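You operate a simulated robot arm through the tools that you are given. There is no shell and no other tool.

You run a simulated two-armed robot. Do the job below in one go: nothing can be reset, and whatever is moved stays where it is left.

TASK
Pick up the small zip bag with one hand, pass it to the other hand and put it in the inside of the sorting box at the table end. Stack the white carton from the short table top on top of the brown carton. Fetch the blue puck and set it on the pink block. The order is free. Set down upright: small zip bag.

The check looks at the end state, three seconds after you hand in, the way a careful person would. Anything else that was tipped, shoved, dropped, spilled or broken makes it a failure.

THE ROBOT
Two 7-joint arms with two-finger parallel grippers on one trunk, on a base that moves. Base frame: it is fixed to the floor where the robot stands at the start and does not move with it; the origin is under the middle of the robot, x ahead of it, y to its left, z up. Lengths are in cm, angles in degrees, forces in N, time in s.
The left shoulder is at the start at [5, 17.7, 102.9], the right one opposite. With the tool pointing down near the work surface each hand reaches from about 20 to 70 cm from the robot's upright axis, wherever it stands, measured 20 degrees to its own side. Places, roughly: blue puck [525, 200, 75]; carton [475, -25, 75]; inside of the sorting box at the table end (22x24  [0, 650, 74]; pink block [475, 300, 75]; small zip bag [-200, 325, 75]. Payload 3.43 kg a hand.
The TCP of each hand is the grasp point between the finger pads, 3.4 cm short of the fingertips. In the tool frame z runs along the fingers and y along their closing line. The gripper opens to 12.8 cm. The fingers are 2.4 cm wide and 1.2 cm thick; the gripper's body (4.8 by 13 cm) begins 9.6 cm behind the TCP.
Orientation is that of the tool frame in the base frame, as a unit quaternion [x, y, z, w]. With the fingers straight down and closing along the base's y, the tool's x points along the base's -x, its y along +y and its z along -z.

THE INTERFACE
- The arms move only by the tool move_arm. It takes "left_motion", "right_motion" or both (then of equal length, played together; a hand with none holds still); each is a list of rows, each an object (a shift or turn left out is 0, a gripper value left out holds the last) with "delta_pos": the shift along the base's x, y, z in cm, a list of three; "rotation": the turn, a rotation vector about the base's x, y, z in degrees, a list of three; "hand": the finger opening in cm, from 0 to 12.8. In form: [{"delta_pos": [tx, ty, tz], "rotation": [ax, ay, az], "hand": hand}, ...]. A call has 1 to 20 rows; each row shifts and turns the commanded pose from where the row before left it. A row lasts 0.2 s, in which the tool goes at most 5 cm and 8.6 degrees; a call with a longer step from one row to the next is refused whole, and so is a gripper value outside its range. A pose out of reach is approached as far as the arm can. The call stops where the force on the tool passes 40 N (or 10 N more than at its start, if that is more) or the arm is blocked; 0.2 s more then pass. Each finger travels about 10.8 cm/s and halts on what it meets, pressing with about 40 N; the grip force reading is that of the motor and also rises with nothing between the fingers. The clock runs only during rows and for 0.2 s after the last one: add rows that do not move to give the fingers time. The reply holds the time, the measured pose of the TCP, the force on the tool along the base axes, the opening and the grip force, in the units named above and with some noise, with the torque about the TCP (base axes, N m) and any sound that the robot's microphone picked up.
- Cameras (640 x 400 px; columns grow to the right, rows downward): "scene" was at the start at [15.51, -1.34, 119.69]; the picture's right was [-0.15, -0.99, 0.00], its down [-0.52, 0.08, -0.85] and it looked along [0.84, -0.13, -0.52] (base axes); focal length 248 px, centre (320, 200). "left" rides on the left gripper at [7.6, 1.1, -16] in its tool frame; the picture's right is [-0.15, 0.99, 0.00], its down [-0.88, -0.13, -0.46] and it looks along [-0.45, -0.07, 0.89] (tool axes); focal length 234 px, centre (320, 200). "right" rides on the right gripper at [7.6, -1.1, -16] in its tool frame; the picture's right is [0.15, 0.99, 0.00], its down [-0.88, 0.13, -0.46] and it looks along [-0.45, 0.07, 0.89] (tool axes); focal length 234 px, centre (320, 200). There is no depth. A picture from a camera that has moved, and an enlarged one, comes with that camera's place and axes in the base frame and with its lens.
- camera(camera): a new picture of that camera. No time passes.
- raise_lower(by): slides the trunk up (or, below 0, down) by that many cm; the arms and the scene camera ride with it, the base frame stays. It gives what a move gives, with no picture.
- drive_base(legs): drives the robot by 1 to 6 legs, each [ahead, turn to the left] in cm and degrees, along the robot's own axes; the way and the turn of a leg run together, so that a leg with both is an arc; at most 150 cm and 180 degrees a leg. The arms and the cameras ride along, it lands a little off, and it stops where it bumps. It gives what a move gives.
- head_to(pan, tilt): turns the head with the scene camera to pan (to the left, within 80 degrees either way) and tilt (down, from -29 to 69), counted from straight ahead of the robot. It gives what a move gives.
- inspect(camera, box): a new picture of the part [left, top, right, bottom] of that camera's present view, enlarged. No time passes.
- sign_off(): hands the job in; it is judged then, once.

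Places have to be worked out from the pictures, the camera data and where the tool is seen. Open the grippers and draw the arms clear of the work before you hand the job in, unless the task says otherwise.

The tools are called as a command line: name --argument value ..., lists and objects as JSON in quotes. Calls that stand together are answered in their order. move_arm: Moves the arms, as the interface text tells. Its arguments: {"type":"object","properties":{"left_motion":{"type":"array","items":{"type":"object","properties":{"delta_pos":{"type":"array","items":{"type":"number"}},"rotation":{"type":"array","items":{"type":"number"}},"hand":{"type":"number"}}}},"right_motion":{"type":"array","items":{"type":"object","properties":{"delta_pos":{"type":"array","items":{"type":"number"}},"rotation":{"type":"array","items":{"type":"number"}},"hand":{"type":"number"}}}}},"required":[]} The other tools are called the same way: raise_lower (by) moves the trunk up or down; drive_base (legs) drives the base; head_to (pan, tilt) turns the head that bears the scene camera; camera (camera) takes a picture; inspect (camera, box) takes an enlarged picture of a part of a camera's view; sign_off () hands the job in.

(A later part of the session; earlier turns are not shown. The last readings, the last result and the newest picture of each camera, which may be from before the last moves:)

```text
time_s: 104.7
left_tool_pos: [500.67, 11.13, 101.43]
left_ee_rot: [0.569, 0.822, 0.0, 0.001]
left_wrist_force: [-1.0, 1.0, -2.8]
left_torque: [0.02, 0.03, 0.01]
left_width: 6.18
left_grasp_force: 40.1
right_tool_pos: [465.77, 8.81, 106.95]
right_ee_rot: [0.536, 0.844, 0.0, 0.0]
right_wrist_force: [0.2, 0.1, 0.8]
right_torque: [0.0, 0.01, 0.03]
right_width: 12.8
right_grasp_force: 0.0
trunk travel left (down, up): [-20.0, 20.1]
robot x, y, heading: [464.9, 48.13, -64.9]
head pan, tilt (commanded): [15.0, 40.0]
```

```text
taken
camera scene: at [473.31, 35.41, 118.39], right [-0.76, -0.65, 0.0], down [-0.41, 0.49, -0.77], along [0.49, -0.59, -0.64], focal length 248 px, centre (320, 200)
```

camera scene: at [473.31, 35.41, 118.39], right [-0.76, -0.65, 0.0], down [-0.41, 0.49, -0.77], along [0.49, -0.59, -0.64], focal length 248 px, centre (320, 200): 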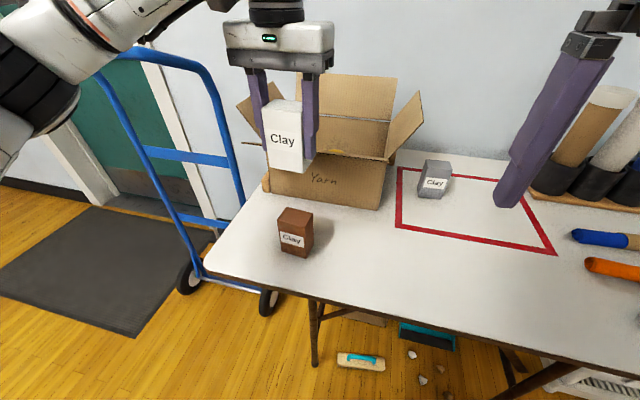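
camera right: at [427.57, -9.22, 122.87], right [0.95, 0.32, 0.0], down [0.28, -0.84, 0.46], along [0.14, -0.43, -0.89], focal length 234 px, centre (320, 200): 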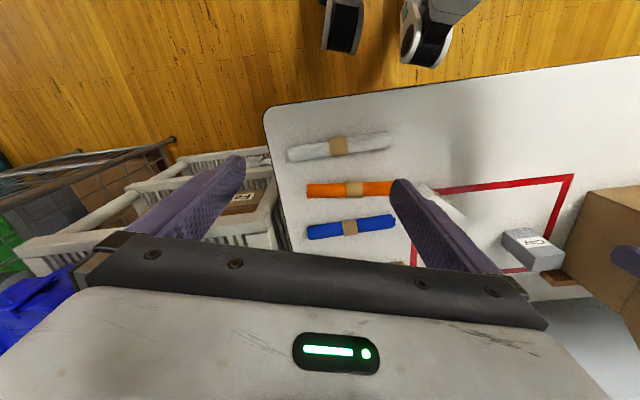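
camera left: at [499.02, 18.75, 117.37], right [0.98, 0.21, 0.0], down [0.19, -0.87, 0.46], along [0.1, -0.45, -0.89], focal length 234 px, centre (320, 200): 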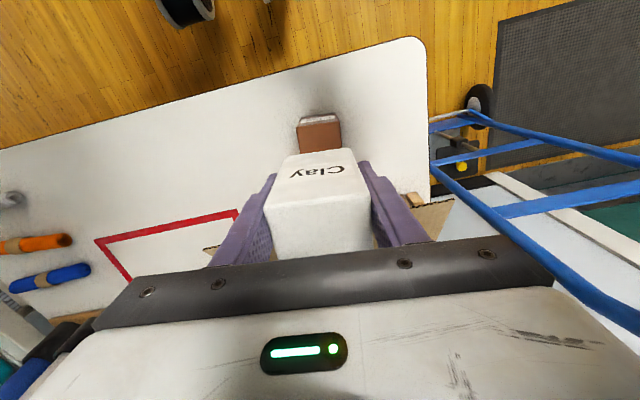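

inspect --camera "left" --box '[260, 100, 380, 260]'

inspect --camera "scene" --box '[220, 60, 380, 260]'

```text
2.50 times, centred on (320, 180) of left
camera zoom: at [499.02, 18.75, 117.37], right [0.98, 0.21, 0.0], down [0.19, -0.87, 0.46], along [0.1, -0.45, -0.89], focal length 585 px, centre (320, 250)
```

zoom: 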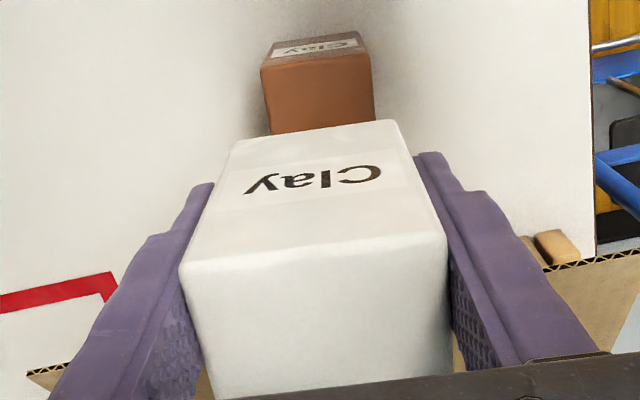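

```text
2.00 times, centred on (300, 160) of scene
camera zoom: at [473.31, 35.41, 118.39], right [-0.76, -0.65, 0.0], down [-0.41, 0.49, -0.77], along [0.49, -0.59, -0.64], focal length 496 px, centre (360, 280)
```

zoom: 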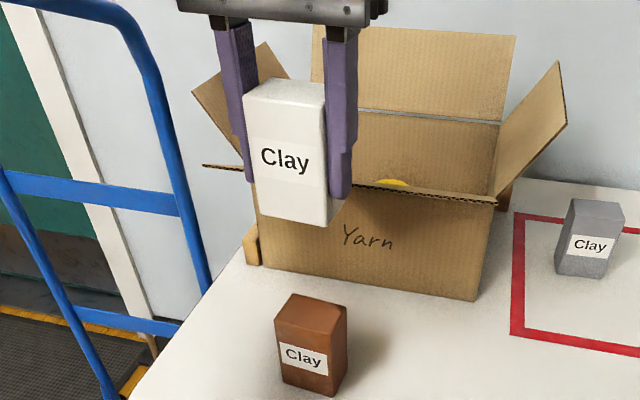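

White is ~0.5 cm off centre relative to brown; I correct by (−0.3,+0.4), turn +1.5°, and lower to just above contact.

move_arm --left_motion '[{"delta_pos": [-0.3, 0.4, -0.5], "rotation": [0, 0, 1.5]}, {"delta_pos": [0, 0, -1.5]}, {"delta_pos": [0, 0, -2]}, {"delta_pos": [0, 0, -2]}, {"delta_pos": [0, 0, -2]}, {"delta_pos": [0, 0, -1.5]}, {"delta_pos": [0, 0, -0.9]}, {}]'

inspect --camera "scene" --box '[230, 130, 370, 260]'

inspect --camera "left" --box '[260, 100, 380, 260]'

```text
time_s: 106.5
left_tool_pos: [500.33, 11.61, 90.96]
left_ee_rot: [0.559, 0.829, 0.001, 0.001]
left_wrist_force: [0.8, -0.6, -3.0]
left_torque: [-0.02, 0.01, 0.01]
left_width: 6.19
left_grasp_force: 39.8
right_tool_pos: [465.79, 8.84, 106.95]
right_ee_rot: [0.536, 0.844, -0.001, 0.0]
right_wrist_force: [0.2, 0.6, -0.5]
right_torque: [-0.03, 0.01, -0.04]
right_width: 12.82
right_grasp_force: 0.1
trunk travel left (down, up): [-20.0, 20.1]
robot x, y, heading: [464.95, 48.58, -64.9]
head pan, tilt (commanded): [15.0, 40.0]
```

```text
3.08 times, centred on (300, 195) of scene
camera zoom: at [473.31, 35.41, 118.39], right [-0.76, -0.65, 0.0], down [-0.41, 0.49, -0.77], along [0.49, -0.59, -0.64], focal length 762 px, centre (382, 215)
```

zoom: 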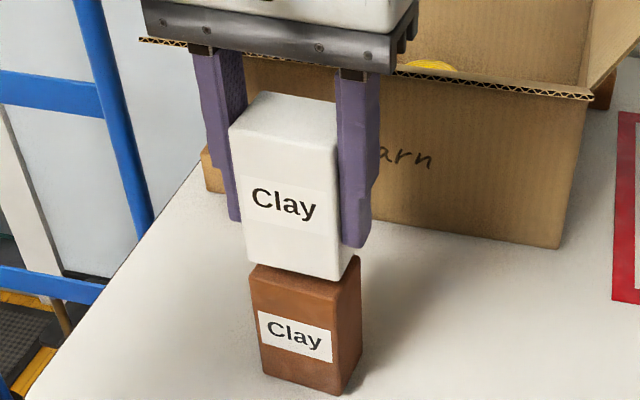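

```text
2.50 times, centred on (320, 180) of left
camera zoom: at [498.47, 19.1, 106.95], right [0.97, 0.24, 0.0], down [0.21, -0.86, 0.46], along [0.11, -0.44, -0.89], focal length 585 px, centre (320, 250)
```

zoom: 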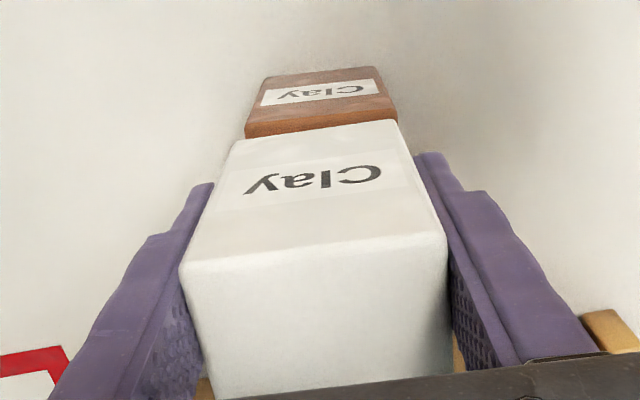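

The two are aligned within ~0.2 cm. I lower in small steps to contact.

move_arm --left_motion '[{"delta_pos": [0.15, 0.15, -0.4]}, {"delta_pos": [0, 0, -0.3]}, {"delta_pos": [0, 0, -0.2]}, {}]'

move_arm --left_motion '[{"delta_pos": [0, 0, -0.2]}, {"delta_pos": [0, 0, -0.15]}, {}]'

```text
time_s: 107.5
left_tool_pos: [500.44, 11.54, 90.04]
left_ee_rot: [0.558, 0.83, 0.001, 0.001]
left_wrist_force: [-0.4, -0.1, -2.3]
left_torque: [0.02, 0.01, 0.0]
left_width: 6.18
left_grasp_force: 39.7
right_tool_pos: [465.87, 8.7, 107.03]
right_ee_rot: [0.536, 0.845, -0.001, 0.001]
right_wrist_force: [0.2, 0.3, -0.7]
right_torque: [-0.05, -0.03, 0.01]
right_width: 12.79
right_grasp_force: 0.1
trunk travel left (down, up): [-20.0, 20.1]
robot x, y, heading: [465.28, 48.19, -64.9]
head pan, tilt (commanded): [15.0, 40.0]
```

```text
time_s: 108.3
left_tool_pos: [500.52, 11.6, 89.68]
left_ee_rot: [0.559, 0.829, 0.0, 0.001]
left_wrist_force: [0.5, 0.6, -3.1]
left_torque: [0.03, 0.02, 0.05]
left_width: 6.18
left_grasp_force: 40.2
right_tool_pos: [465.69, 8.76, 106.83]
right_ee_rot: [0.536, 0.844, 0.0, -0.001]
right_wrist_force: [-0.1, 1.0, 0.4]
right_torque: [0.04, -0.02, 0.0]
right_width: 12.8
right_grasp_force: 0.0
trunk travel left (down, up): [-20.0, 20.1]
robot x, y, heading: [465.07, 48.06, -65.0]
head pan, tilt (commanded): [15.0, 40.0]
```

move_arm --left_motion '[{"delta_pos": [0, 0, -0.15]}, {"delta_pos": [0, 0, -0.1]}, {}]'

move_arm --left_motion '[{"delta_pos": [0, 0, -0.12]}, {"delta_pos": [0, 0, -0.1]}, {}]'

```text
time_s: 109.1
left_tool_pos: [500.53, 11.7, 89.45]
left_ee_rot: [0.558, 0.83, 0.0, 0.002]
left_wrist_force: [2.1, -1.2, 4.2]
left_torque: [0.0, -0.01, 0.0]
left_width: 6.17
left_grasp_force: 39.8
right_tool_pos: [465.9, 8.8, 106.95]
right_ee_rot: [0.536, 0.844, 0.0, 0.001]
right_wrist_force: [-0.2, -1.1, 0.4]
right_torque: [0.0, -0.03, -0.01]
right_width: 12.78
right_grasp_force: 0.0
trunk travel left (down, up): [-20.0, 20.1]
robot x, y, heading: [465.5, 48.06, -64.5]
head pan, tilt (commanded): [15.0, 40.0]
```

```text
time_s: 109.9
left_tool_pos: [500.47, 11.74, 89.57]
left_ee_rot: [0.558, 0.83, -0.002, 0.003]
left_wrist_force: [4.9, -1.4, 21.7]
left_torque: [0.16, -0.14, -0.03]
left_width: 6.19
left_grasp_force: 39.9
right_tool_pos: [465.67, 8.97, 106.98]
right_ee_rot: [0.536, 0.844, -0.001, 0.0]
right_wrist_force: [-1.1, 0.7, 0.2]
right_torque: [0.01, 0.02, 0.02]
right_width: 12.8
right_grasp_force: 0.1
trunk travel left (down, up): [-20.0, 20.1]
robot x, y, heading: [465.51, 48.34, -64.7]
head pan, tilt (commanded): [15.0, 40.0]
```

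Contact (≈22 N up). I ease off slightly and check alignment before releasing.

move_arm --left_motion '[{"delta_pos": [0, 0, 0.15]}, {}]'

inspect --camera "scene" --box '[230, 130, 370, 260]'

inspect --camera "left" --box '[260, 100, 380, 260]'

```text
time_s: 110.5
left_tool_pos: [500.43, 11.64, 89.59]
left_ee_rot: [0.558, 0.83, 0.0, 0.003]
left_wrist_force: [3.8, -3.3, 19.9]
left_torque: [-0.2, -0.23, -0.05]
left_width: 6.17
left_grasp_force: 40.0
right_tool_pos: [465.85, 8.83, 106.96]
right_ee_rot: [0.536, 0.844, 0.0, 0.0]
right_wrist_force: [0.1, -0.3, -1.0]
right_torque: [0.01, 0.0, -0.02]
right_width: 12.79
right_grasp_force: 0.0
trunk travel left (down, up): [-20.0, 20.1]
robot x, y, heading: [465.2, 48.34, -64.8]
head pan, tilt (commanded): [15.0, 40.0]
```

```text
3.08 times, centred on (300, 195) of scene
camera zoom: at [473.22, 35.51, 118.42], right [-0.76, -0.65, 0.0], down [-0.41, 0.49, -0.77], along [0.49, -0.59, -0.64], focal length 762 px, centre (382, 215)
```

zoom: 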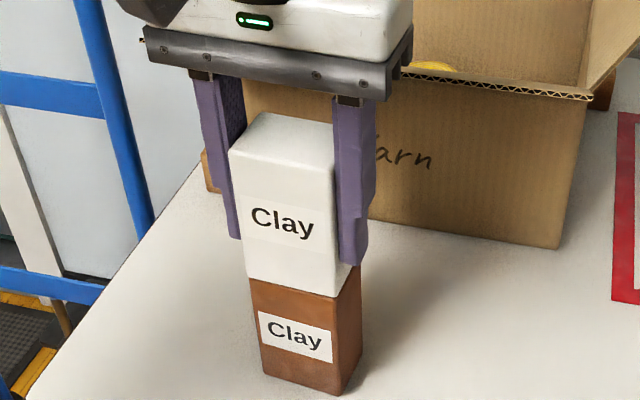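

```text
2.50 times, centred on (320, 180) of left
camera zoom: at [498.58, 19.3, 105.53], right [0.97, 0.24, 0.0], down [0.21, -0.86, 0.46], along [0.11, -0.45, -0.89], focal length 585 px, centre (320, 250)
```

zoom: 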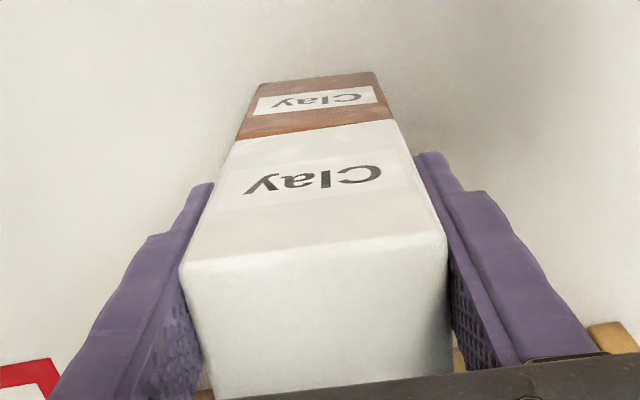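

The stack is well aligned. I relax a bit more and open the fingers gradually, then rise straight up.

move_arm --left_motion '[{"delta_pos": [0, 0, 0.1]}, {}, {"hand": 6.3}, {"hand": 6.6}, {"hand": 7}, {"hand": 7.6}, {"hand": 8.4}, {"hand": 9.4}, {}, {}]'

inspect --camera "scene" --box '[230, 130, 370, 260]'

inspect --camera "left" --box '[260, 100, 380, 260]'

```text
time_s: 112.7
left_tool_pos: [500.41, 11.76, 89.62]
left_ee_rot: [0.558, 0.83, 0.0, 0.002]
left_wrist_force: [0.7, -0.2, 0.2]
left_torque: [0.0, 0.01, -0.02]
left_width: 9.41
left_grasp_force: 0.1
right_tool_pos: [465.86, 8.9, 106.92]
right_ee_rot: [0.536, 0.844, 0.0, 0.0]
right_wrist_force: [-0.1, -0.2, 0.3]
right_torque: [0.02, -0.01, 0.02]
right_width: 12.79
right_grasp_force: 0.0
trunk travel left (down, up): [-20.0, 20.1]
robot x, y, heading: [465.09, 48.45, -64.8]
head pan, tilt (commanded): [15.0, 40.0]
```

```text
3.08 times, centred on (300, 195) of scene
camera zoom: at [473.29, 35.43, 118.4], right [-0.76, -0.65, 0.0], down [-0.41, 0.49, -0.77], along [0.49, -0.59, -0.64], focal length 762 px, centre (382, 215)
```

zoom: 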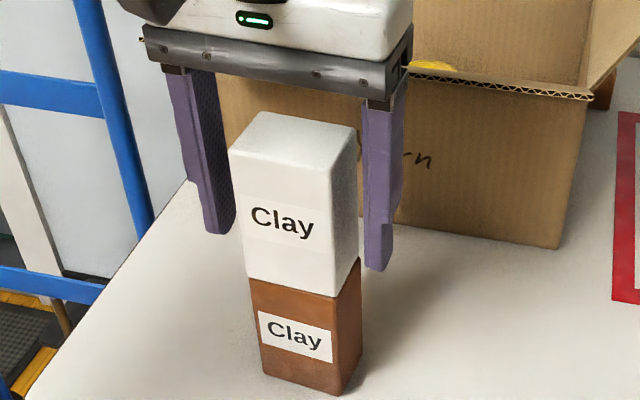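

```text
2.50 times, centred on (320, 180) of left
camera zoom: at [498.63, 19.25, 105.55], right [0.97, 0.24, 0.0], down [0.21, -0.86, 0.46], along [0.11, -0.44, -0.89], focal length 585 px, centre (320, 250)
```

zoom: 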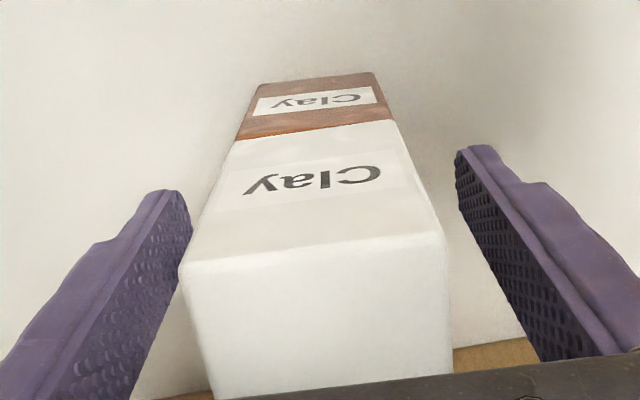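

The stack stands perfectly. I rise straight up, then draw the hand back toward me.

move_arm --left_motion '[{"delta_pos": [0, 0, 1], "hand": 10.5}, {"delta_pos": [0, 0, 2]}, {"delta_pos": [0, 0, 3]}, {"delta_pos": [0, 0, 3]}, {"delta_pos": [0, 0, 3]}, {"delta_pos": [0, 0, 3]}, {"delta_pos": [0, 0, 2]}, {"delta_pos": [-1.5, 3, 0], "rotation": [0, 0, 2.2]}, {"delta_pos": [-1.5, 3, 0]}, {"delta_pos": [-1.5, 3, 0]}, {"delta_pos": [-1, 2, 0]}, {}]'

drive_base --legs '[[-30, 0]]'

camera --camera "scene"

```text
time_s: 115.3
left_tool_pos: [495.08, 22.86, 106.53]
left_ee_rot: [0.542, 0.84, 0.0, 0.002]
left_wrist_force: [-1.7, -0.2, 0.3]
left_torque: [0.01, 0.0, 0.01]
left_width: 10.51
left_grasp_force: 0.0
right_tool_pos: [465.81, 8.82, 107.0]
right_ee_rot: [0.536, 0.844, 0.0, 0.001]
right_wrist_force: [-0.1, 0.9, 0.3]
right_torque: [-0.01, -0.02, 0.03]
right_width: 12.8
right_grasp_force: 0.0
trunk travel left (down, up): [-20.0, 20.1]
robot x, y, heading: [464.7, 48.54, -64.9]
head pan, tilt (commanded): [15.0, 40.0]
```

```text
time_s: 117.3
left_tool_pos: [482.13, 49.85, 106.45]
left_ee_rot: [0.543, 0.84, 0.0, 0.002]
left_wrist_force: [-0.2, -0.2, 0.3]
left_torque: [-0.02, 0.01, 0.0]
left_width: 10.51
left_grasp_force: 0.0
right_tool_pos: [452.9, 36.07, 106.96]
right_ee_rot: [0.538, 0.843, 0.0, 0.001]
right_wrist_force: [-0.6, 0.2, 0.8]
right_torque: [0.05, 0.01, 0.0]
right_width: 12.79
right_grasp_force: 0.1
trunk travel left (down, up): [-20.0, 20.1]
robot x, y, heading: [452.53, 75.74, -65.2]
head pan, tilt (commanded): [15.0, 40.0]
```

```text
taken
camera scene: at [460.5, 62.64, 118.4], right [-0.77, -0.64, 0.0], down [-0.41, 0.49, -0.77], along [0.49, -0.59, -0.64], focal length 248 px, centre (320, 200)
```

scene: 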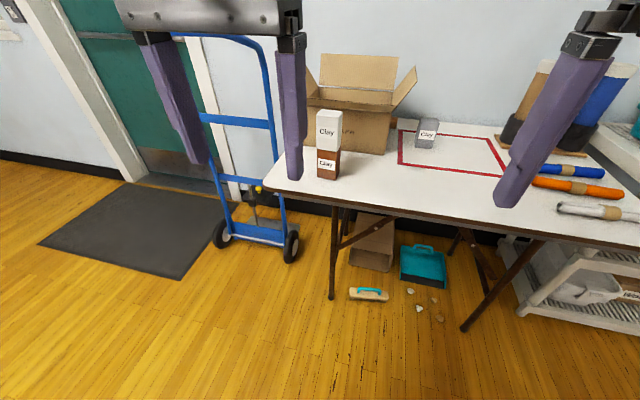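

Stack done. Now the puck and pink block: I turn left to face that side of the room and look.

drive_base --legs '[[0, 125]]'

head_to --pan 0 --tilt 20

camera --camera "scene"

head_to --pan 45 --tilt 20

camera --camera "scene"

```text
time_s: 122.9
left_tool_pos: [457.42, 114.46, 106.5]
left_ee_rot: [-0.483, 0.876, 0.002, 0.0]
left_wrist_force: [-0.5, -0.5, 0.6]
left_torque: [0.0, 0.03, 0.01]
left_width: 10.49
left_grasp_force: 0.0
right_tool_pos: [485.09, 97.74, 106.99]
right_ee_rot: [-0.49, 0.872, 0.0, 0.0]
right_wrist_force: [-0.5, 0.0, 0.2]
right_torque: [-0.04, -0.01, -0.01]
right_width: 12.8
right_grasp_force: 0.0
trunk travel left (down, up): [-20.0, 20.1]
robot x, y, heading: [452.55, 75.42, 58.7]
head pan, tilt (commanded): [15.0, 40.0]
```

```text
time_s: 123.7
left_tool_pos: [457.31, 114.26, 106.48]
left_ee_rot: [-0.483, 0.876, 0.002, 0.0]
left_wrist_force: [-0.4, -0.4, 0.6]
left_torque: [0.01, 0.01, 0.03]
left_width: 10.5
left_grasp_force: 0.1
right_tool_pos: [485.02, 97.7, 106.87]
right_ee_rot: [-0.489, 0.872, 0.0, -0.001]
right_wrist_force: [-0.3, -0.2, 0.3]
right_torque: [0.0, -0.01, -0.01]
right_width: 12.78
right_grasp_force: 0.1
trunk travel left (down, up): [-20.0, 20.1]
robot x, y, heading: [452.54, 75.59, 58.7]
head pan, tilt (commanded): [0.0, 20.0]
```

```text
taken
camera scene: at [460.58, 89.39, 121.53], right [0.85, -0.52, 0.0], down [-0.18, -0.29, -0.94], along [0.49, 0.8, -0.34], focal length 248 px, centre (320, 200)
```

scene: 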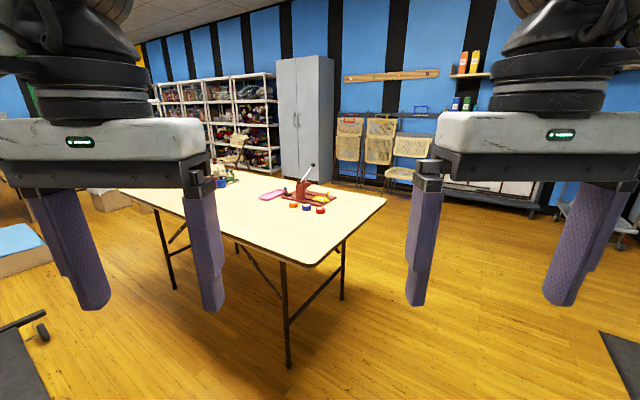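

```text
time_s: 124.8
left_tool_pos: [457.32, 114.44, 106.53]
left_ee_rot: [-0.482, 0.876, 0.001, 0.001]
left_wrist_force: [0.6, -0.3, 0.1]
left_torque: [-0.01, 0.01, 0.01]
left_width: 10.48
left_grasp_force: 0.0
right_tool_pos: [485.02, 97.72, 106.93]
right_ee_rot: [-0.489, 0.872, 0.0, 0.0]
right_wrist_force: [0.4, -0.3, 0.3]
right_torque: [-0.04, 0.0, -0.02]
right_width: 12.81
right_grasp_force: 0.1
trunk travel left (down, up): [-20.0, 20.1]
robot x, y, heading: [452.42, 75.61, 58.5]
head pan, tilt (commanded): [45.0, 20.0]
```

```text
taken
camera scene: at [453.55, 90.5, 121.54], right [0.97, 0.23, 0.0], down [0.08, -0.33, -0.94], along [-0.22, 0.91, -0.34], focal length 248 px, centre (320, 200)
```

scene: 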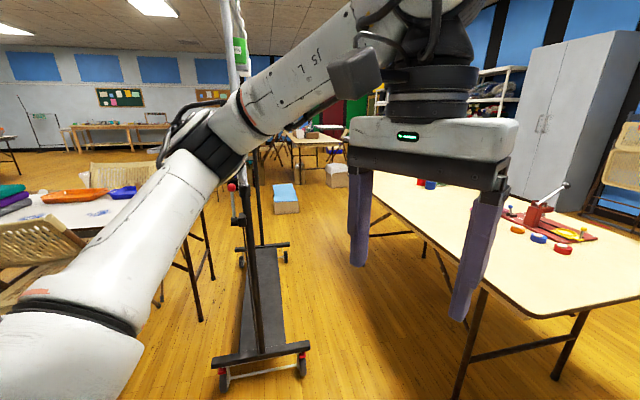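

head_to --pan 12 --tilt 20

camera --camera "scene"

inspect --camera "scene" --box '[260, 120, 420, 220]'

inspect --camera "scene" --box '[160, 120, 320, 220]'

```text
time_s: 125.8
left_tool_pos: [457.27, 114.39, 106.52]
left_ee_rot: [-0.483, 0.876, 0.001, 0.0]
left_wrist_force: [0.2, 0.5, 0.9]
left_torque: [0.01, 0.01, 0.0]
left_width: 10.5
left_grasp_force: 0.1
right_tool_pos: [485.04, 97.66, 106.88]
right_ee_rot: [-0.489, 0.872, 0.0, 0.001]
right_wrist_force: [0.2, -0.4, 0.0]
right_torque: [-0.02, 0.01, -0.02]
right_width: 12.79
right_grasp_force: 0.2
trunk travel left (down, up): [-20.0, 20.1]
robot x, y, heading: [452.58, 75.46, 58.7]
head pan, tilt (commanded): [12.0, 20.0]
```

```text
taken
camera scene: at [458.82, 90.23, 121.54], right [0.94, -0.33, 0.0], down [-0.11, -0.32, -0.94], along [0.31, 0.89, -0.34], focal length 248 px, centre (320, 200)
```

scene: 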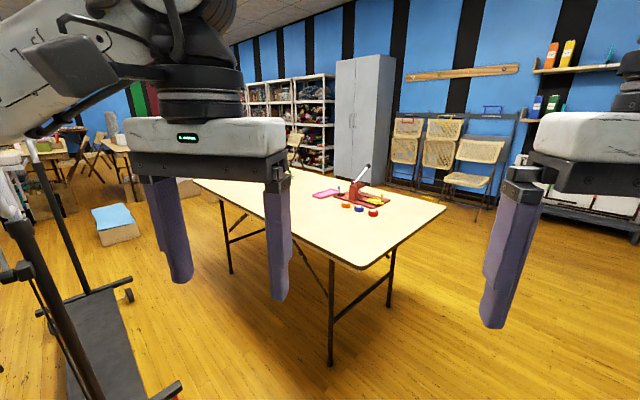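

```text
4.00 times, centred on (340, 170) of scene
camera zoom: at [458.82, 90.23, 121.54], right [0.94, -0.33, 0.0], down [-0.11, -0.32, -0.94], along [0.31, 0.89, -0.34], focal length 991 px, centre (240, 320)
```

zoom: 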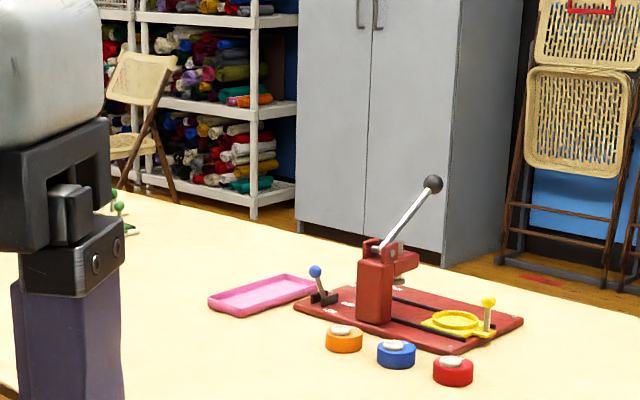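

```text
4.00 times, centred on (240, 170) of scene
camera zoom: at [458.82, 90.23, 121.54], right [0.94, -0.33, 0.0], down [-0.11, -0.32, -0.94], along [0.31, 0.89, -0.34], focal length 991 px, centre (640, 320)
```

zoom: 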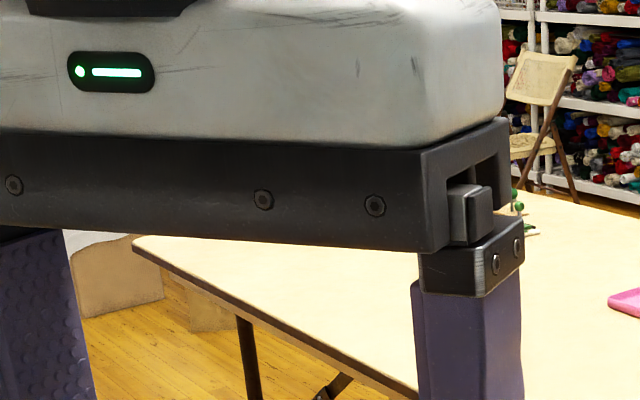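

The pucks (orange, blue, red) sit by a badge press near this end of the table; blue ≈(517,195). I drive to a stand-off point in front of the table's short edge and look.

drive_base --legs '[[0, -32.6], [78, 0], [0, 88]]'

head_to --pan 0 --tilt 25

camera --camera "scene"

```text
time_s: 135.3
left_tool_pos: [493.59, 135.67, 106.5]
left_ee_rot: [0.832, -0.554, -0.001, 0.0]
left_wrist_force: [0.5, -0.8, -0.5]
left_torque: [0.02, 0.04, 0.0]
left_width: 10.52
left_grasp_force: 0.1
right_tool_pos: [523.3, 148.59, 107.02]
right_ee_rot: [0.836, -0.549, 0.0, -0.001]
right_wrist_force: [0.6, -0.9, -0.8]
right_torque: [0.0, 0.0, 0.0]
right_width: 12.8
right_grasp_force: 0.1
trunk travel left (down, up): [-20.0, 20.1]
robot x, y, heading: [522.79, 109.35, 113.8]
head pan, tilt (commanded): [12.0, 20.0]
```

```text
time_s: 136.1
left_tool_pos: [493.56, 135.59, 106.47]
left_ee_rot: [0.832, -0.554, -0.001, 0.0]
left_wrist_force: [-0.7, 0.4, -0.4]
left_torque: [-0.01, 0.0, -0.02]
left_width: 10.5
left_grasp_force: 0.1
right_tool_pos: [523.17, 148.72, 107.08]
right_ee_rot: [0.836, -0.549, 0.0, 0.0]
right_wrist_force: [-0.3, 0.4, -0.1]
right_torque: [0.0, 0.0, 0.04]
right_width: 12.79
right_grasp_force: 0.1
trunk travel left (down, up): [-20.0, 20.1]
robot x, y, heading: [522.72, 109.14, 113.5]
head pan, tilt (commanded): [0.0, 25.0]
```

```text
taken
camera scene: at [515.81, 124.11, 120.73], right [0.92, 0.4, 0.0], down [0.17, -0.39, -0.91], along [-0.36, 0.83, -0.42], focal length 248 px, centre (320, 200)
```

scene: 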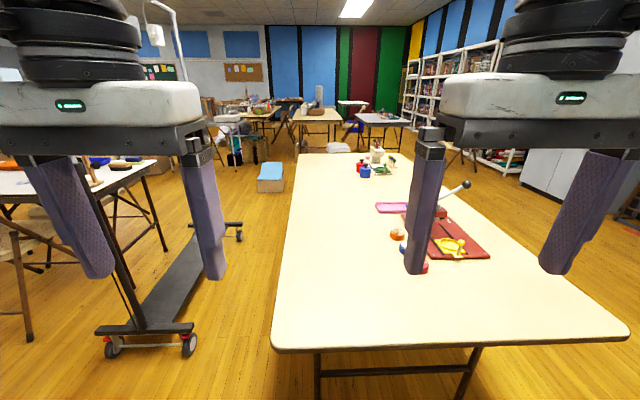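

inspect --camera "scene" --box '[330, 130, 430, 200]'

inspect --camera "scene" --box '[360, 180, 520, 290]'

camera --camera "right"

```text
5.71 times, centred on (380, 165) of scene
camera zoom: at [515.81, 124.11, 120.73], right [0.92, 0.4, 0.0], down [0.17, -0.39, -0.91], along [-0.36, 0.83, -0.42], focal length 1416 px, centre (-23, 400)
```

zoom: 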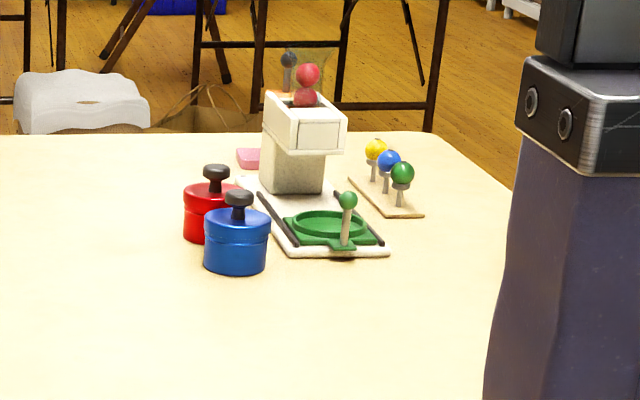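

```text
3.64 times, centred on (440, 235) of scene
camera zoom: at [515.81, 124.11, 120.73], right [0.92, 0.4, 0.0], down [0.17, -0.39, -0.91], along [-0.36, 0.83, -0.42], focal length 901 px, centre (-116, 73)
```

zoom: 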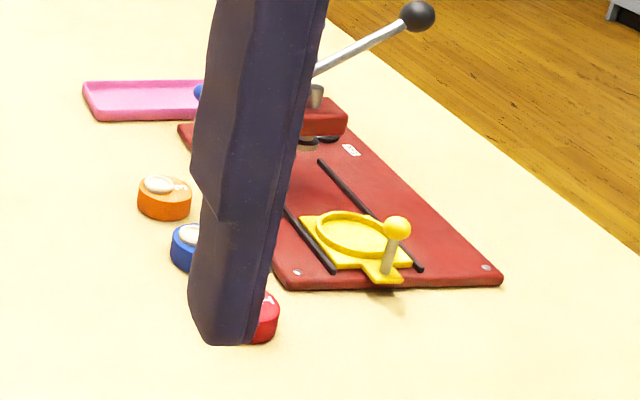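

```text
taken
camera right: at [527.22, 142.06, 122.86], right [-0.85, -0.53, 0.0], down [-0.47, 0.76, 0.46], along [-0.24, 0.39, -0.89], focal length 234 px, centre (320, 200)
```

right: 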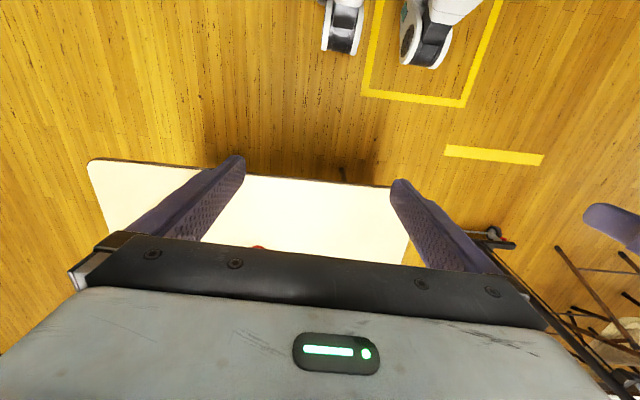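

Blue puck ≈(515.1,192), ~4.5 cm across; the pink block is near the far end behind the white press. I drive ahead 23 cm toward the short edge.

drive_base --legs '[[23, 0]]'

head_to --pan -15 --tilt 40

camera --camera "scene"

camera --camera "right"

```text
time_s: 137.8
left_tool_pos: [484.39, 156.65, 106.4]
left_ee_rot: [0.832, -0.554, -0.001, 0.0]
left_wrist_force: [0.4, -0.3, 0.1]
left_torque: [-0.01, -0.02, -0.03]
left_width: 10.51
left_grasp_force: 0.0
right_tool_pos: [513.99, 169.82, 106.98]
right_ee_rot: [0.837, -0.548, 0.0, -0.001]
right_wrist_force: [0.1, 0.0, 0.0]
right_torque: [0.01, -0.02, 0.0]
right_width: 12.8
right_grasp_force: 0.0
trunk travel left (down, up): [-20.0, 20.1]
robot x, y, heading: [513.47, 130.43, 113.4]
head pan, tilt (commanded): [0.0, 25.0]
```

```text
time_s: 138.6
left_tool_pos: [484.4, 156.65, 106.48]
left_ee_rot: [0.832, -0.554, -0.001, -0.001]
left_wrist_force: [0.3, -0.5, -0.4]
left_torque: [0.0, 0.02, 0.02]
left_width: 10.5
left_grasp_force: 0.1
right_tool_pos: [513.99, 169.83, 107.01]
right_ee_rot: [0.837, -0.548, 0.0, -0.001]
right_wrist_force: [0.3, -0.5, 0.4]
right_torque: [-0.01, 0.04, -0.04]
right_width: 12.79
right_grasp_force: 0.0
trunk travel left (down, up): [-20.0, 20.1]
robot x, y, heading: [513.29, 130.63, 113.2]
head pan, tilt (commanded): [-15.0, 40.0]
```

```text
taken
camera scene: at [509.02, 145.21, 118.4], right [0.99, 0.15, 0.0], down [0.1, -0.64, -0.77], along [-0.11, 0.76, -0.64], focal length 248 px, centre (320, 200)
```

scene: 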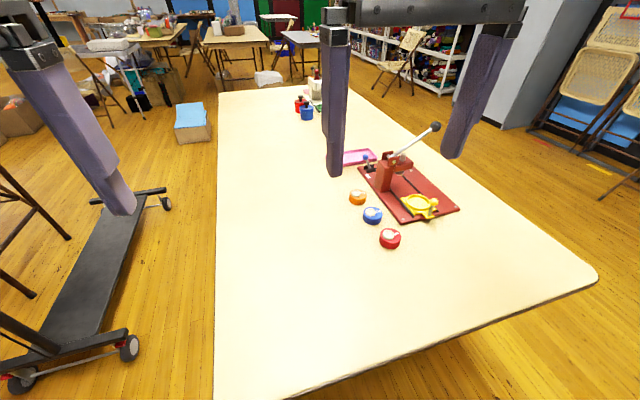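

```text
taken
camera right: at [518.0, 163.2, 122.87], right [-0.85, -0.53, 0.0], down [-0.47, 0.76, 0.46], along [-0.24, 0.39, -0.89], focal length 234 px, centre (320, 200)
```

right: 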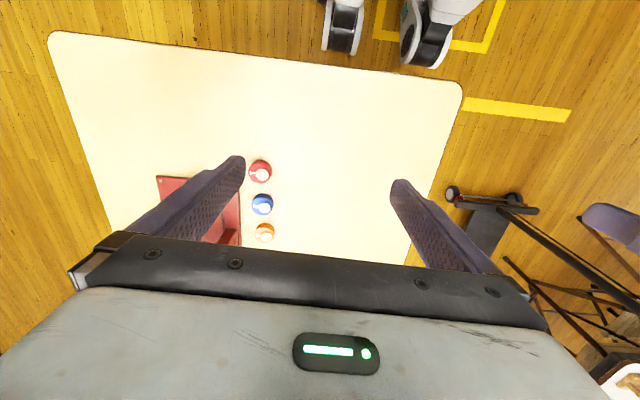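

inspect --camera "scene" --box '[330, 140, 450, 260]'

inspect --camera "right" --box '[210, 140, 310, 250]'

```text
3.33 times, centred on (390, 200) of scene
camera zoom: at [509.02, 145.21, 118.4], right [0.99, 0.15, 0.0], down [0.1, -0.64, -0.77], along [-0.11, 0.76, -0.64], focal length 826 px, centre (87, 200)
```

zoom: 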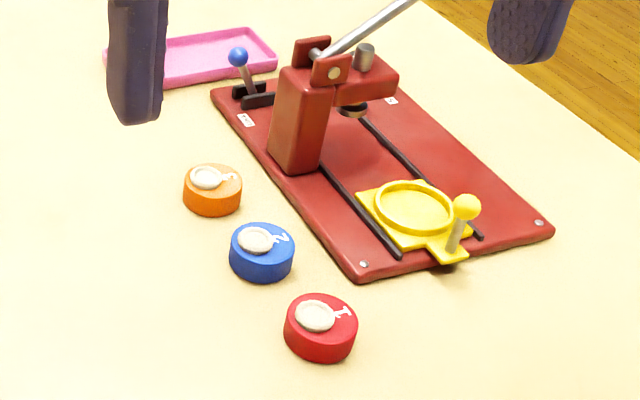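

```text
3.64 times, centred on (260, 195) of right
camera zoom: at [518.0, 163.2, 122.87], right [-0.85, -0.53, 0.0], down [-0.47, 0.76, 0.46], along [-0.24, 0.39, -0.89], focal length 852 px, centre (538, 218)
```

zoom: 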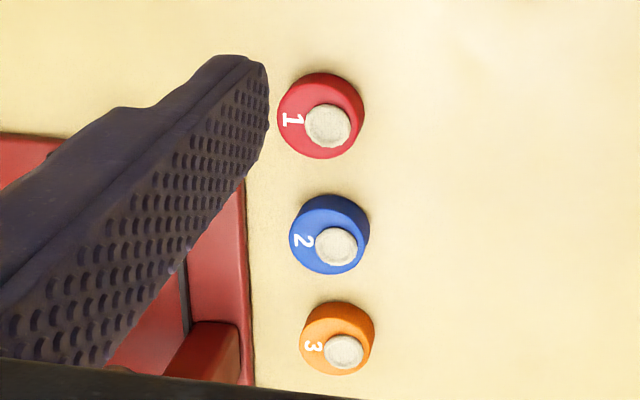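

Blue puck top centre ≈(515.5,192.2,75.8), Ø≈4.9 cm, with free gaps on its left and right. I move the right hand above it with a 7 cm opening.

move_arm --right_motion '[{"delta_pos": [0.3, 3.7, 0], "hand": 10}, {"delta_pos": [0.3, 3.7, 0], "hand": 7}, {"delta_pos": [0.3, 3.7, -2]}, {"delta_pos": [0.2, 3.7, -3]}, {"delta_pos": [0.2, 3.8, -4]}, {"delta_pos": [0.2, 3.7, -4]}, {"delta_pos": [0, 0, -3]}, {}, {}]'

camera --camera "right"

inspect --camera "scene" --box '[310, 100, 470, 260]'

```text
refused: row 5 steps farther than a row can; nothing moved
```

```text
taken
camera right: at [518.0, 163.2, 122.87], right [-0.85, -0.53, 0.0], down [-0.47, 0.76, 0.46], along [-0.24, 0.39, -0.89], focal length 234 px, centre (320, 200)
```

right: 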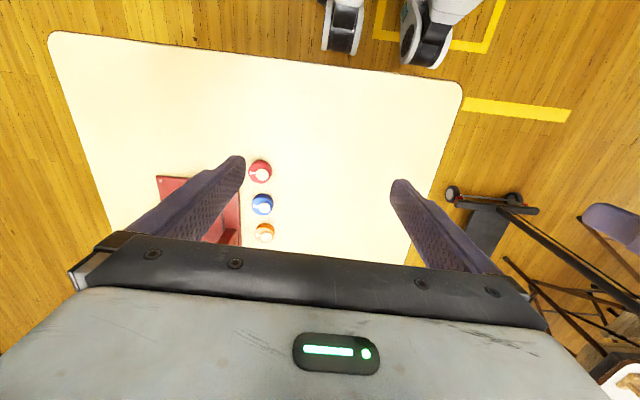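

```text
2.50 times, centred on (390, 180) of scene
camera zoom: at [509.02, 145.21, 118.4], right [0.99, 0.15, 0.0], down [0.1, -0.64, -0.77], along [-0.11, 0.76, -0.64], focal length 620 px, centre (145, 250)
```

zoom: 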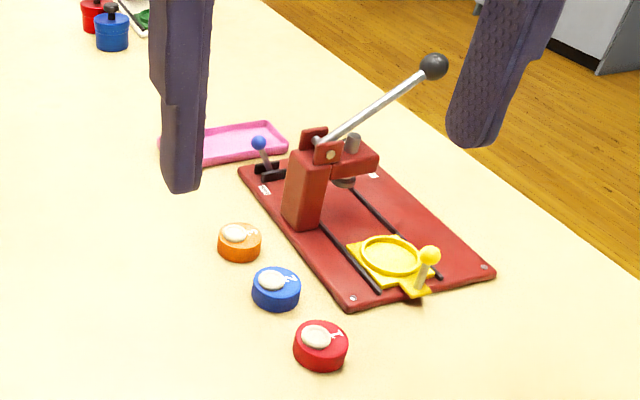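

One row exceeded 5 cm; I split the motion into smaller rows.

move_arm --right_motion '[{"delta_pos": [0.3, 3.7, 0], "hand": 10}, {"delta_pos": [0.3, 3.7, 0], "hand": 7}, {"delta_pos": [0.3, 3.7, -2]}, {"delta_pos": [0.2, 3.7, -2.5]}, {"delta_pos": [0.2, 3.7, -2.5]}, {"delta_pos": [0.2, 3.8, -2.5]}, {"delta_pos": [0, 0, -3.5]}, {"delta_pos": [0, 0, -3]}, {}, {}]'

camera --camera "right"

inspect --camera "scene" --box '[310, 100, 470, 260]'

```text
time_s: 140.8
left_tool_pos: [484.25, 156.74, 106.5]
left_ee_rot: [0.833, -0.554, -0.002, 0.001]
left_wrist_force: [-0.3, 0.2, 0.3]
left_torque: [-0.02, 0.02, 0.01]
left_width: 10.48
left_grasp_force: 0.1
right_tool_pos: [515.47, 192.24, 91.04]
right_ee_rot: [0.837, -0.547, 0.0, 0.0]
right_wrist_force: [0.9, -0.3, -0.1]
right_torque: [0.02, -0.01, -0.02]
right_width: 7.02
right_grasp_force: 0.1
trunk travel left (down, up): [-20.0, 20.1]
robot x, y, heading: [513.51, 130.31, 113.6]
head pan, tilt (commanded): [-15.0, 40.0]
```

```text
taken
camera right: at [519.45, 185.5, 106.98], right [-0.85, -0.53, 0.0], down [-0.47, 0.76, 0.46], along [-0.24, 0.39, -0.89], focal length 234 px, centre (320, 200)
```

right: 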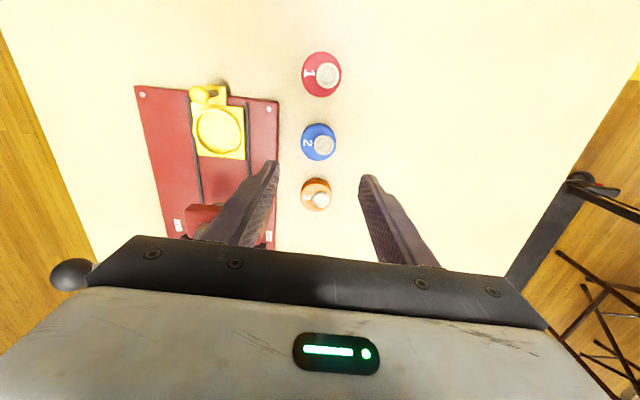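

```text
2.50 times, centred on (390, 180) of scene
camera zoom: at [509.02, 145.21, 118.39], right [0.99, 0.15, 0.0], down [0.1, -0.64, -0.77], along [-0.11, 0.76, -0.64], focal length 620 px, centre (145, 250)
```

zoom: 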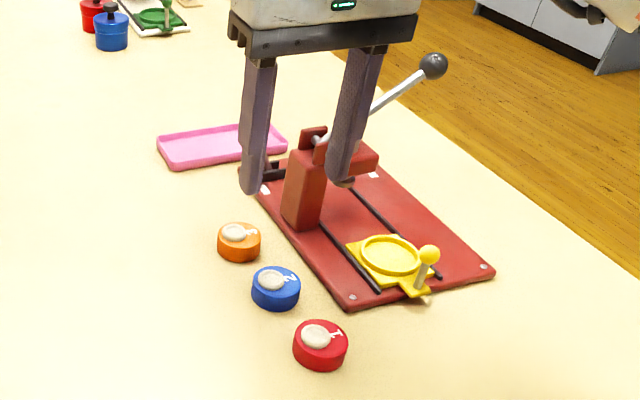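

inspect --camera "right" --box '[260, 90, 380, 200]'

```text
3.64 times, centred on (320, 145) of right
camera zoom: at [519.45, 185.5, 106.98], right [-0.85, -0.53, 0.0], down [-0.47, 0.76, 0.46], along [-0.24, 0.39, -0.89], focal length 852 px, centre (320, 400)
```

zoom: 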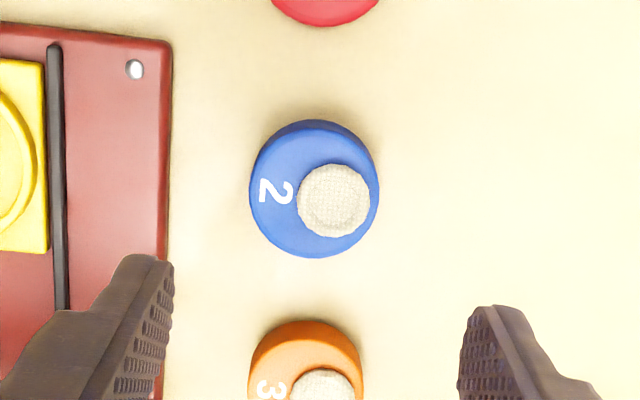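

Puck centre refined to (515.6,191.9); the board edge is ~2.9 cm from it. I set a 6.6 cm opening and descend to z≈77.6.

move_arm --right_motion '[{"delta_pos": [0.15, -0.35, -3], "hand": 6.6}, {"delta_pos": [0, 0, -3]}, {"delta_pos": [0, 0, -3]}, {"delta_pos": [0, 0, -2.5]}, {"delta_pos": [0, 0, -1.9]}, {}]'

camera --camera "right"

inspect --camera "scene" --box '[330, 140, 450, 260]'

```text
time_s: 142.2
left_tool_pos: [484.45, 156.63, 106.42]
left_ee_rot: [0.832, -0.554, -0.001, 0.0]
left_wrist_force: [0.2, -0.5, -0.2]
left_torque: [-0.01, -0.02, 0.02]
left_width: 10.5
left_grasp_force: 0.0
right_tool_pos: [515.59, 191.72, 77.54]
right_ee_rot: [0.837, -0.547, 0.0, 0.0]
right_wrist_force: [0.5, -0.1, 0.6]
right_torque: [0.0, 0.01, -0.01]
right_width: 6.61
right_grasp_force: 0.1
trunk travel left (down, up): [-20.0, 20.1]
robot x, y, heading: [513.45, 130.55, 113.6]
head pan, tilt (commanded): [-15.0, 40.0]
```

```text
taken
camera right: at [519.65, 185.14, 93.48], right [-0.85, -0.53, 0.0], down [-0.47, 0.76, 0.46], along [-0.24, 0.39, -0.89], focal length 234 px, centre (320, 200)
```

right: 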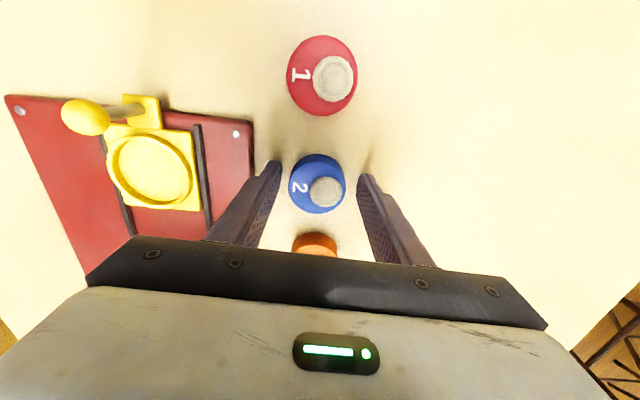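

```text
3.33 times, centred on (390, 200) of scene
camera zoom: at [509.02, 145.21, 118.4], right [0.99, 0.15, 0.0], down [0.1, -0.64, -0.77], along [-0.11, 0.76, -0.64], focal length 826 px, centre (87, 200)
```

zoom: 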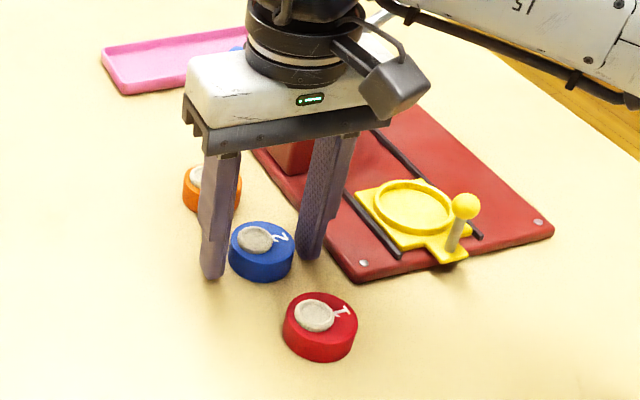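

The puck is centred between the fingers. I close the grip and test-lift.

move_arm --right_motion '[{"hand": 5.8}, {"hand": 5}, {"hand": 4}, {"hand": 3}, {"hand": 1}, {"hand": 0}, {"hand": 0}]'

move_arm --right_motion '[{"delta_pos": [0, 0, 0.3]}, {"delta_pos": [0, 0, 0.6]}, {"delta_pos": [0, 0, 0.8]}, {"delta_pos": [0, 0, 0.8]}, {"delta_pos": [0, 0, 0.8]}, {}]'

inspect --camera "scene" --box '[330, 140, 450, 260]'

camera --camera "right"

```text
time_s: 143.8
left_tool_pos: [484.3, 156.71, 106.62]
left_ee_rot: [0.832, -0.554, -0.002, 0.001]
left_wrist_force: [-0.2, 1.3, 0.3]
left_torque: [-0.01, 0.01, 0.01]
left_width: 10.53
left_grasp_force: 0.0
right_tool_pos: [515.7, 191.77, 77.66]
right_ee_rot: [0.836, -0.549, 0.001, 0.0]
right_wrist_force: [-0.1, -0.4, 0.2]
right_torque: [0.0, 0.0, 0.04]
right_width: 4.59
right_grasp_force: 40.2
trunk travel left (down, up): [-20.0, 20.1]
robot x, y, heading: [513.25, 130.08, 113.5]
head pan, tilt (commanded): [-15.0, 40.0]
```

```text
time_s: 145.2
left_tool_pos: [484.37, 156.67, 106.58]
left_ee_rot: [0.832, -0.554, -0.001, 0.0]
left_wrist_force: [0.3, -0.2, -0.1]
left_torque: [-0.04, -0.02, 0.0]
left_width: 10.5
left_grasp_force: 0.1
right_tool_pos: [515.66, 191.75, 80.84]
right_ee_rot: [0.837, -0.548, 0.0, 0.0]
right_wrist_force: [0.4, 0.7, 0.3]
right_torque: [0.03, 0.02, 0.0]
right_width: 4.59
right_grasp_force: 40.1
trunk travel left (down, up): [-20.0, 20.1]
robot x, y, heading: [512.88, 130.3, 113.5]
head pan, tilt (commanded): [-15.0, 40.0]
```

```text
3.33 times, centred on (390, 200) of scene
camera zoom: at [509.02, 145.21, 118.39], right [0.99, 0.15, 0.0], down [0.1, -0.64, -0.77], along [-0.11, 0.76, -0.64], focal length 826 px, centre (87, 200)
```

zoom: 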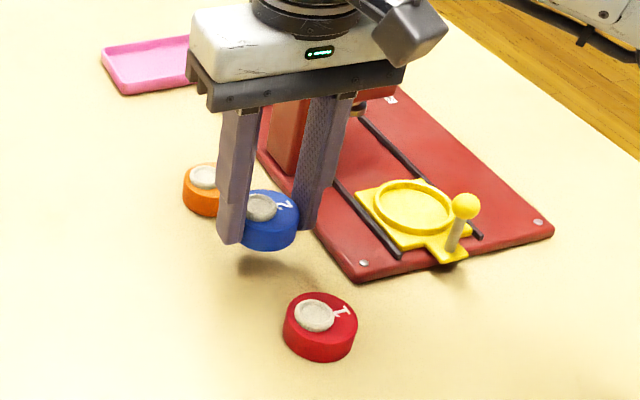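

```text
taken
camera right: at [519.64, 185.11, 96.76], right [-0.85, -0.53, 0.0], down [-0.47, 0.76, 0.46], along [-0.24, 0.39, -0.89], focal length 234 px, centre (320, 200)
```

right: 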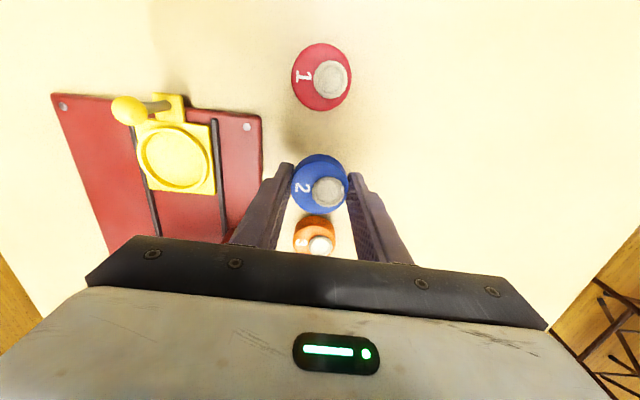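

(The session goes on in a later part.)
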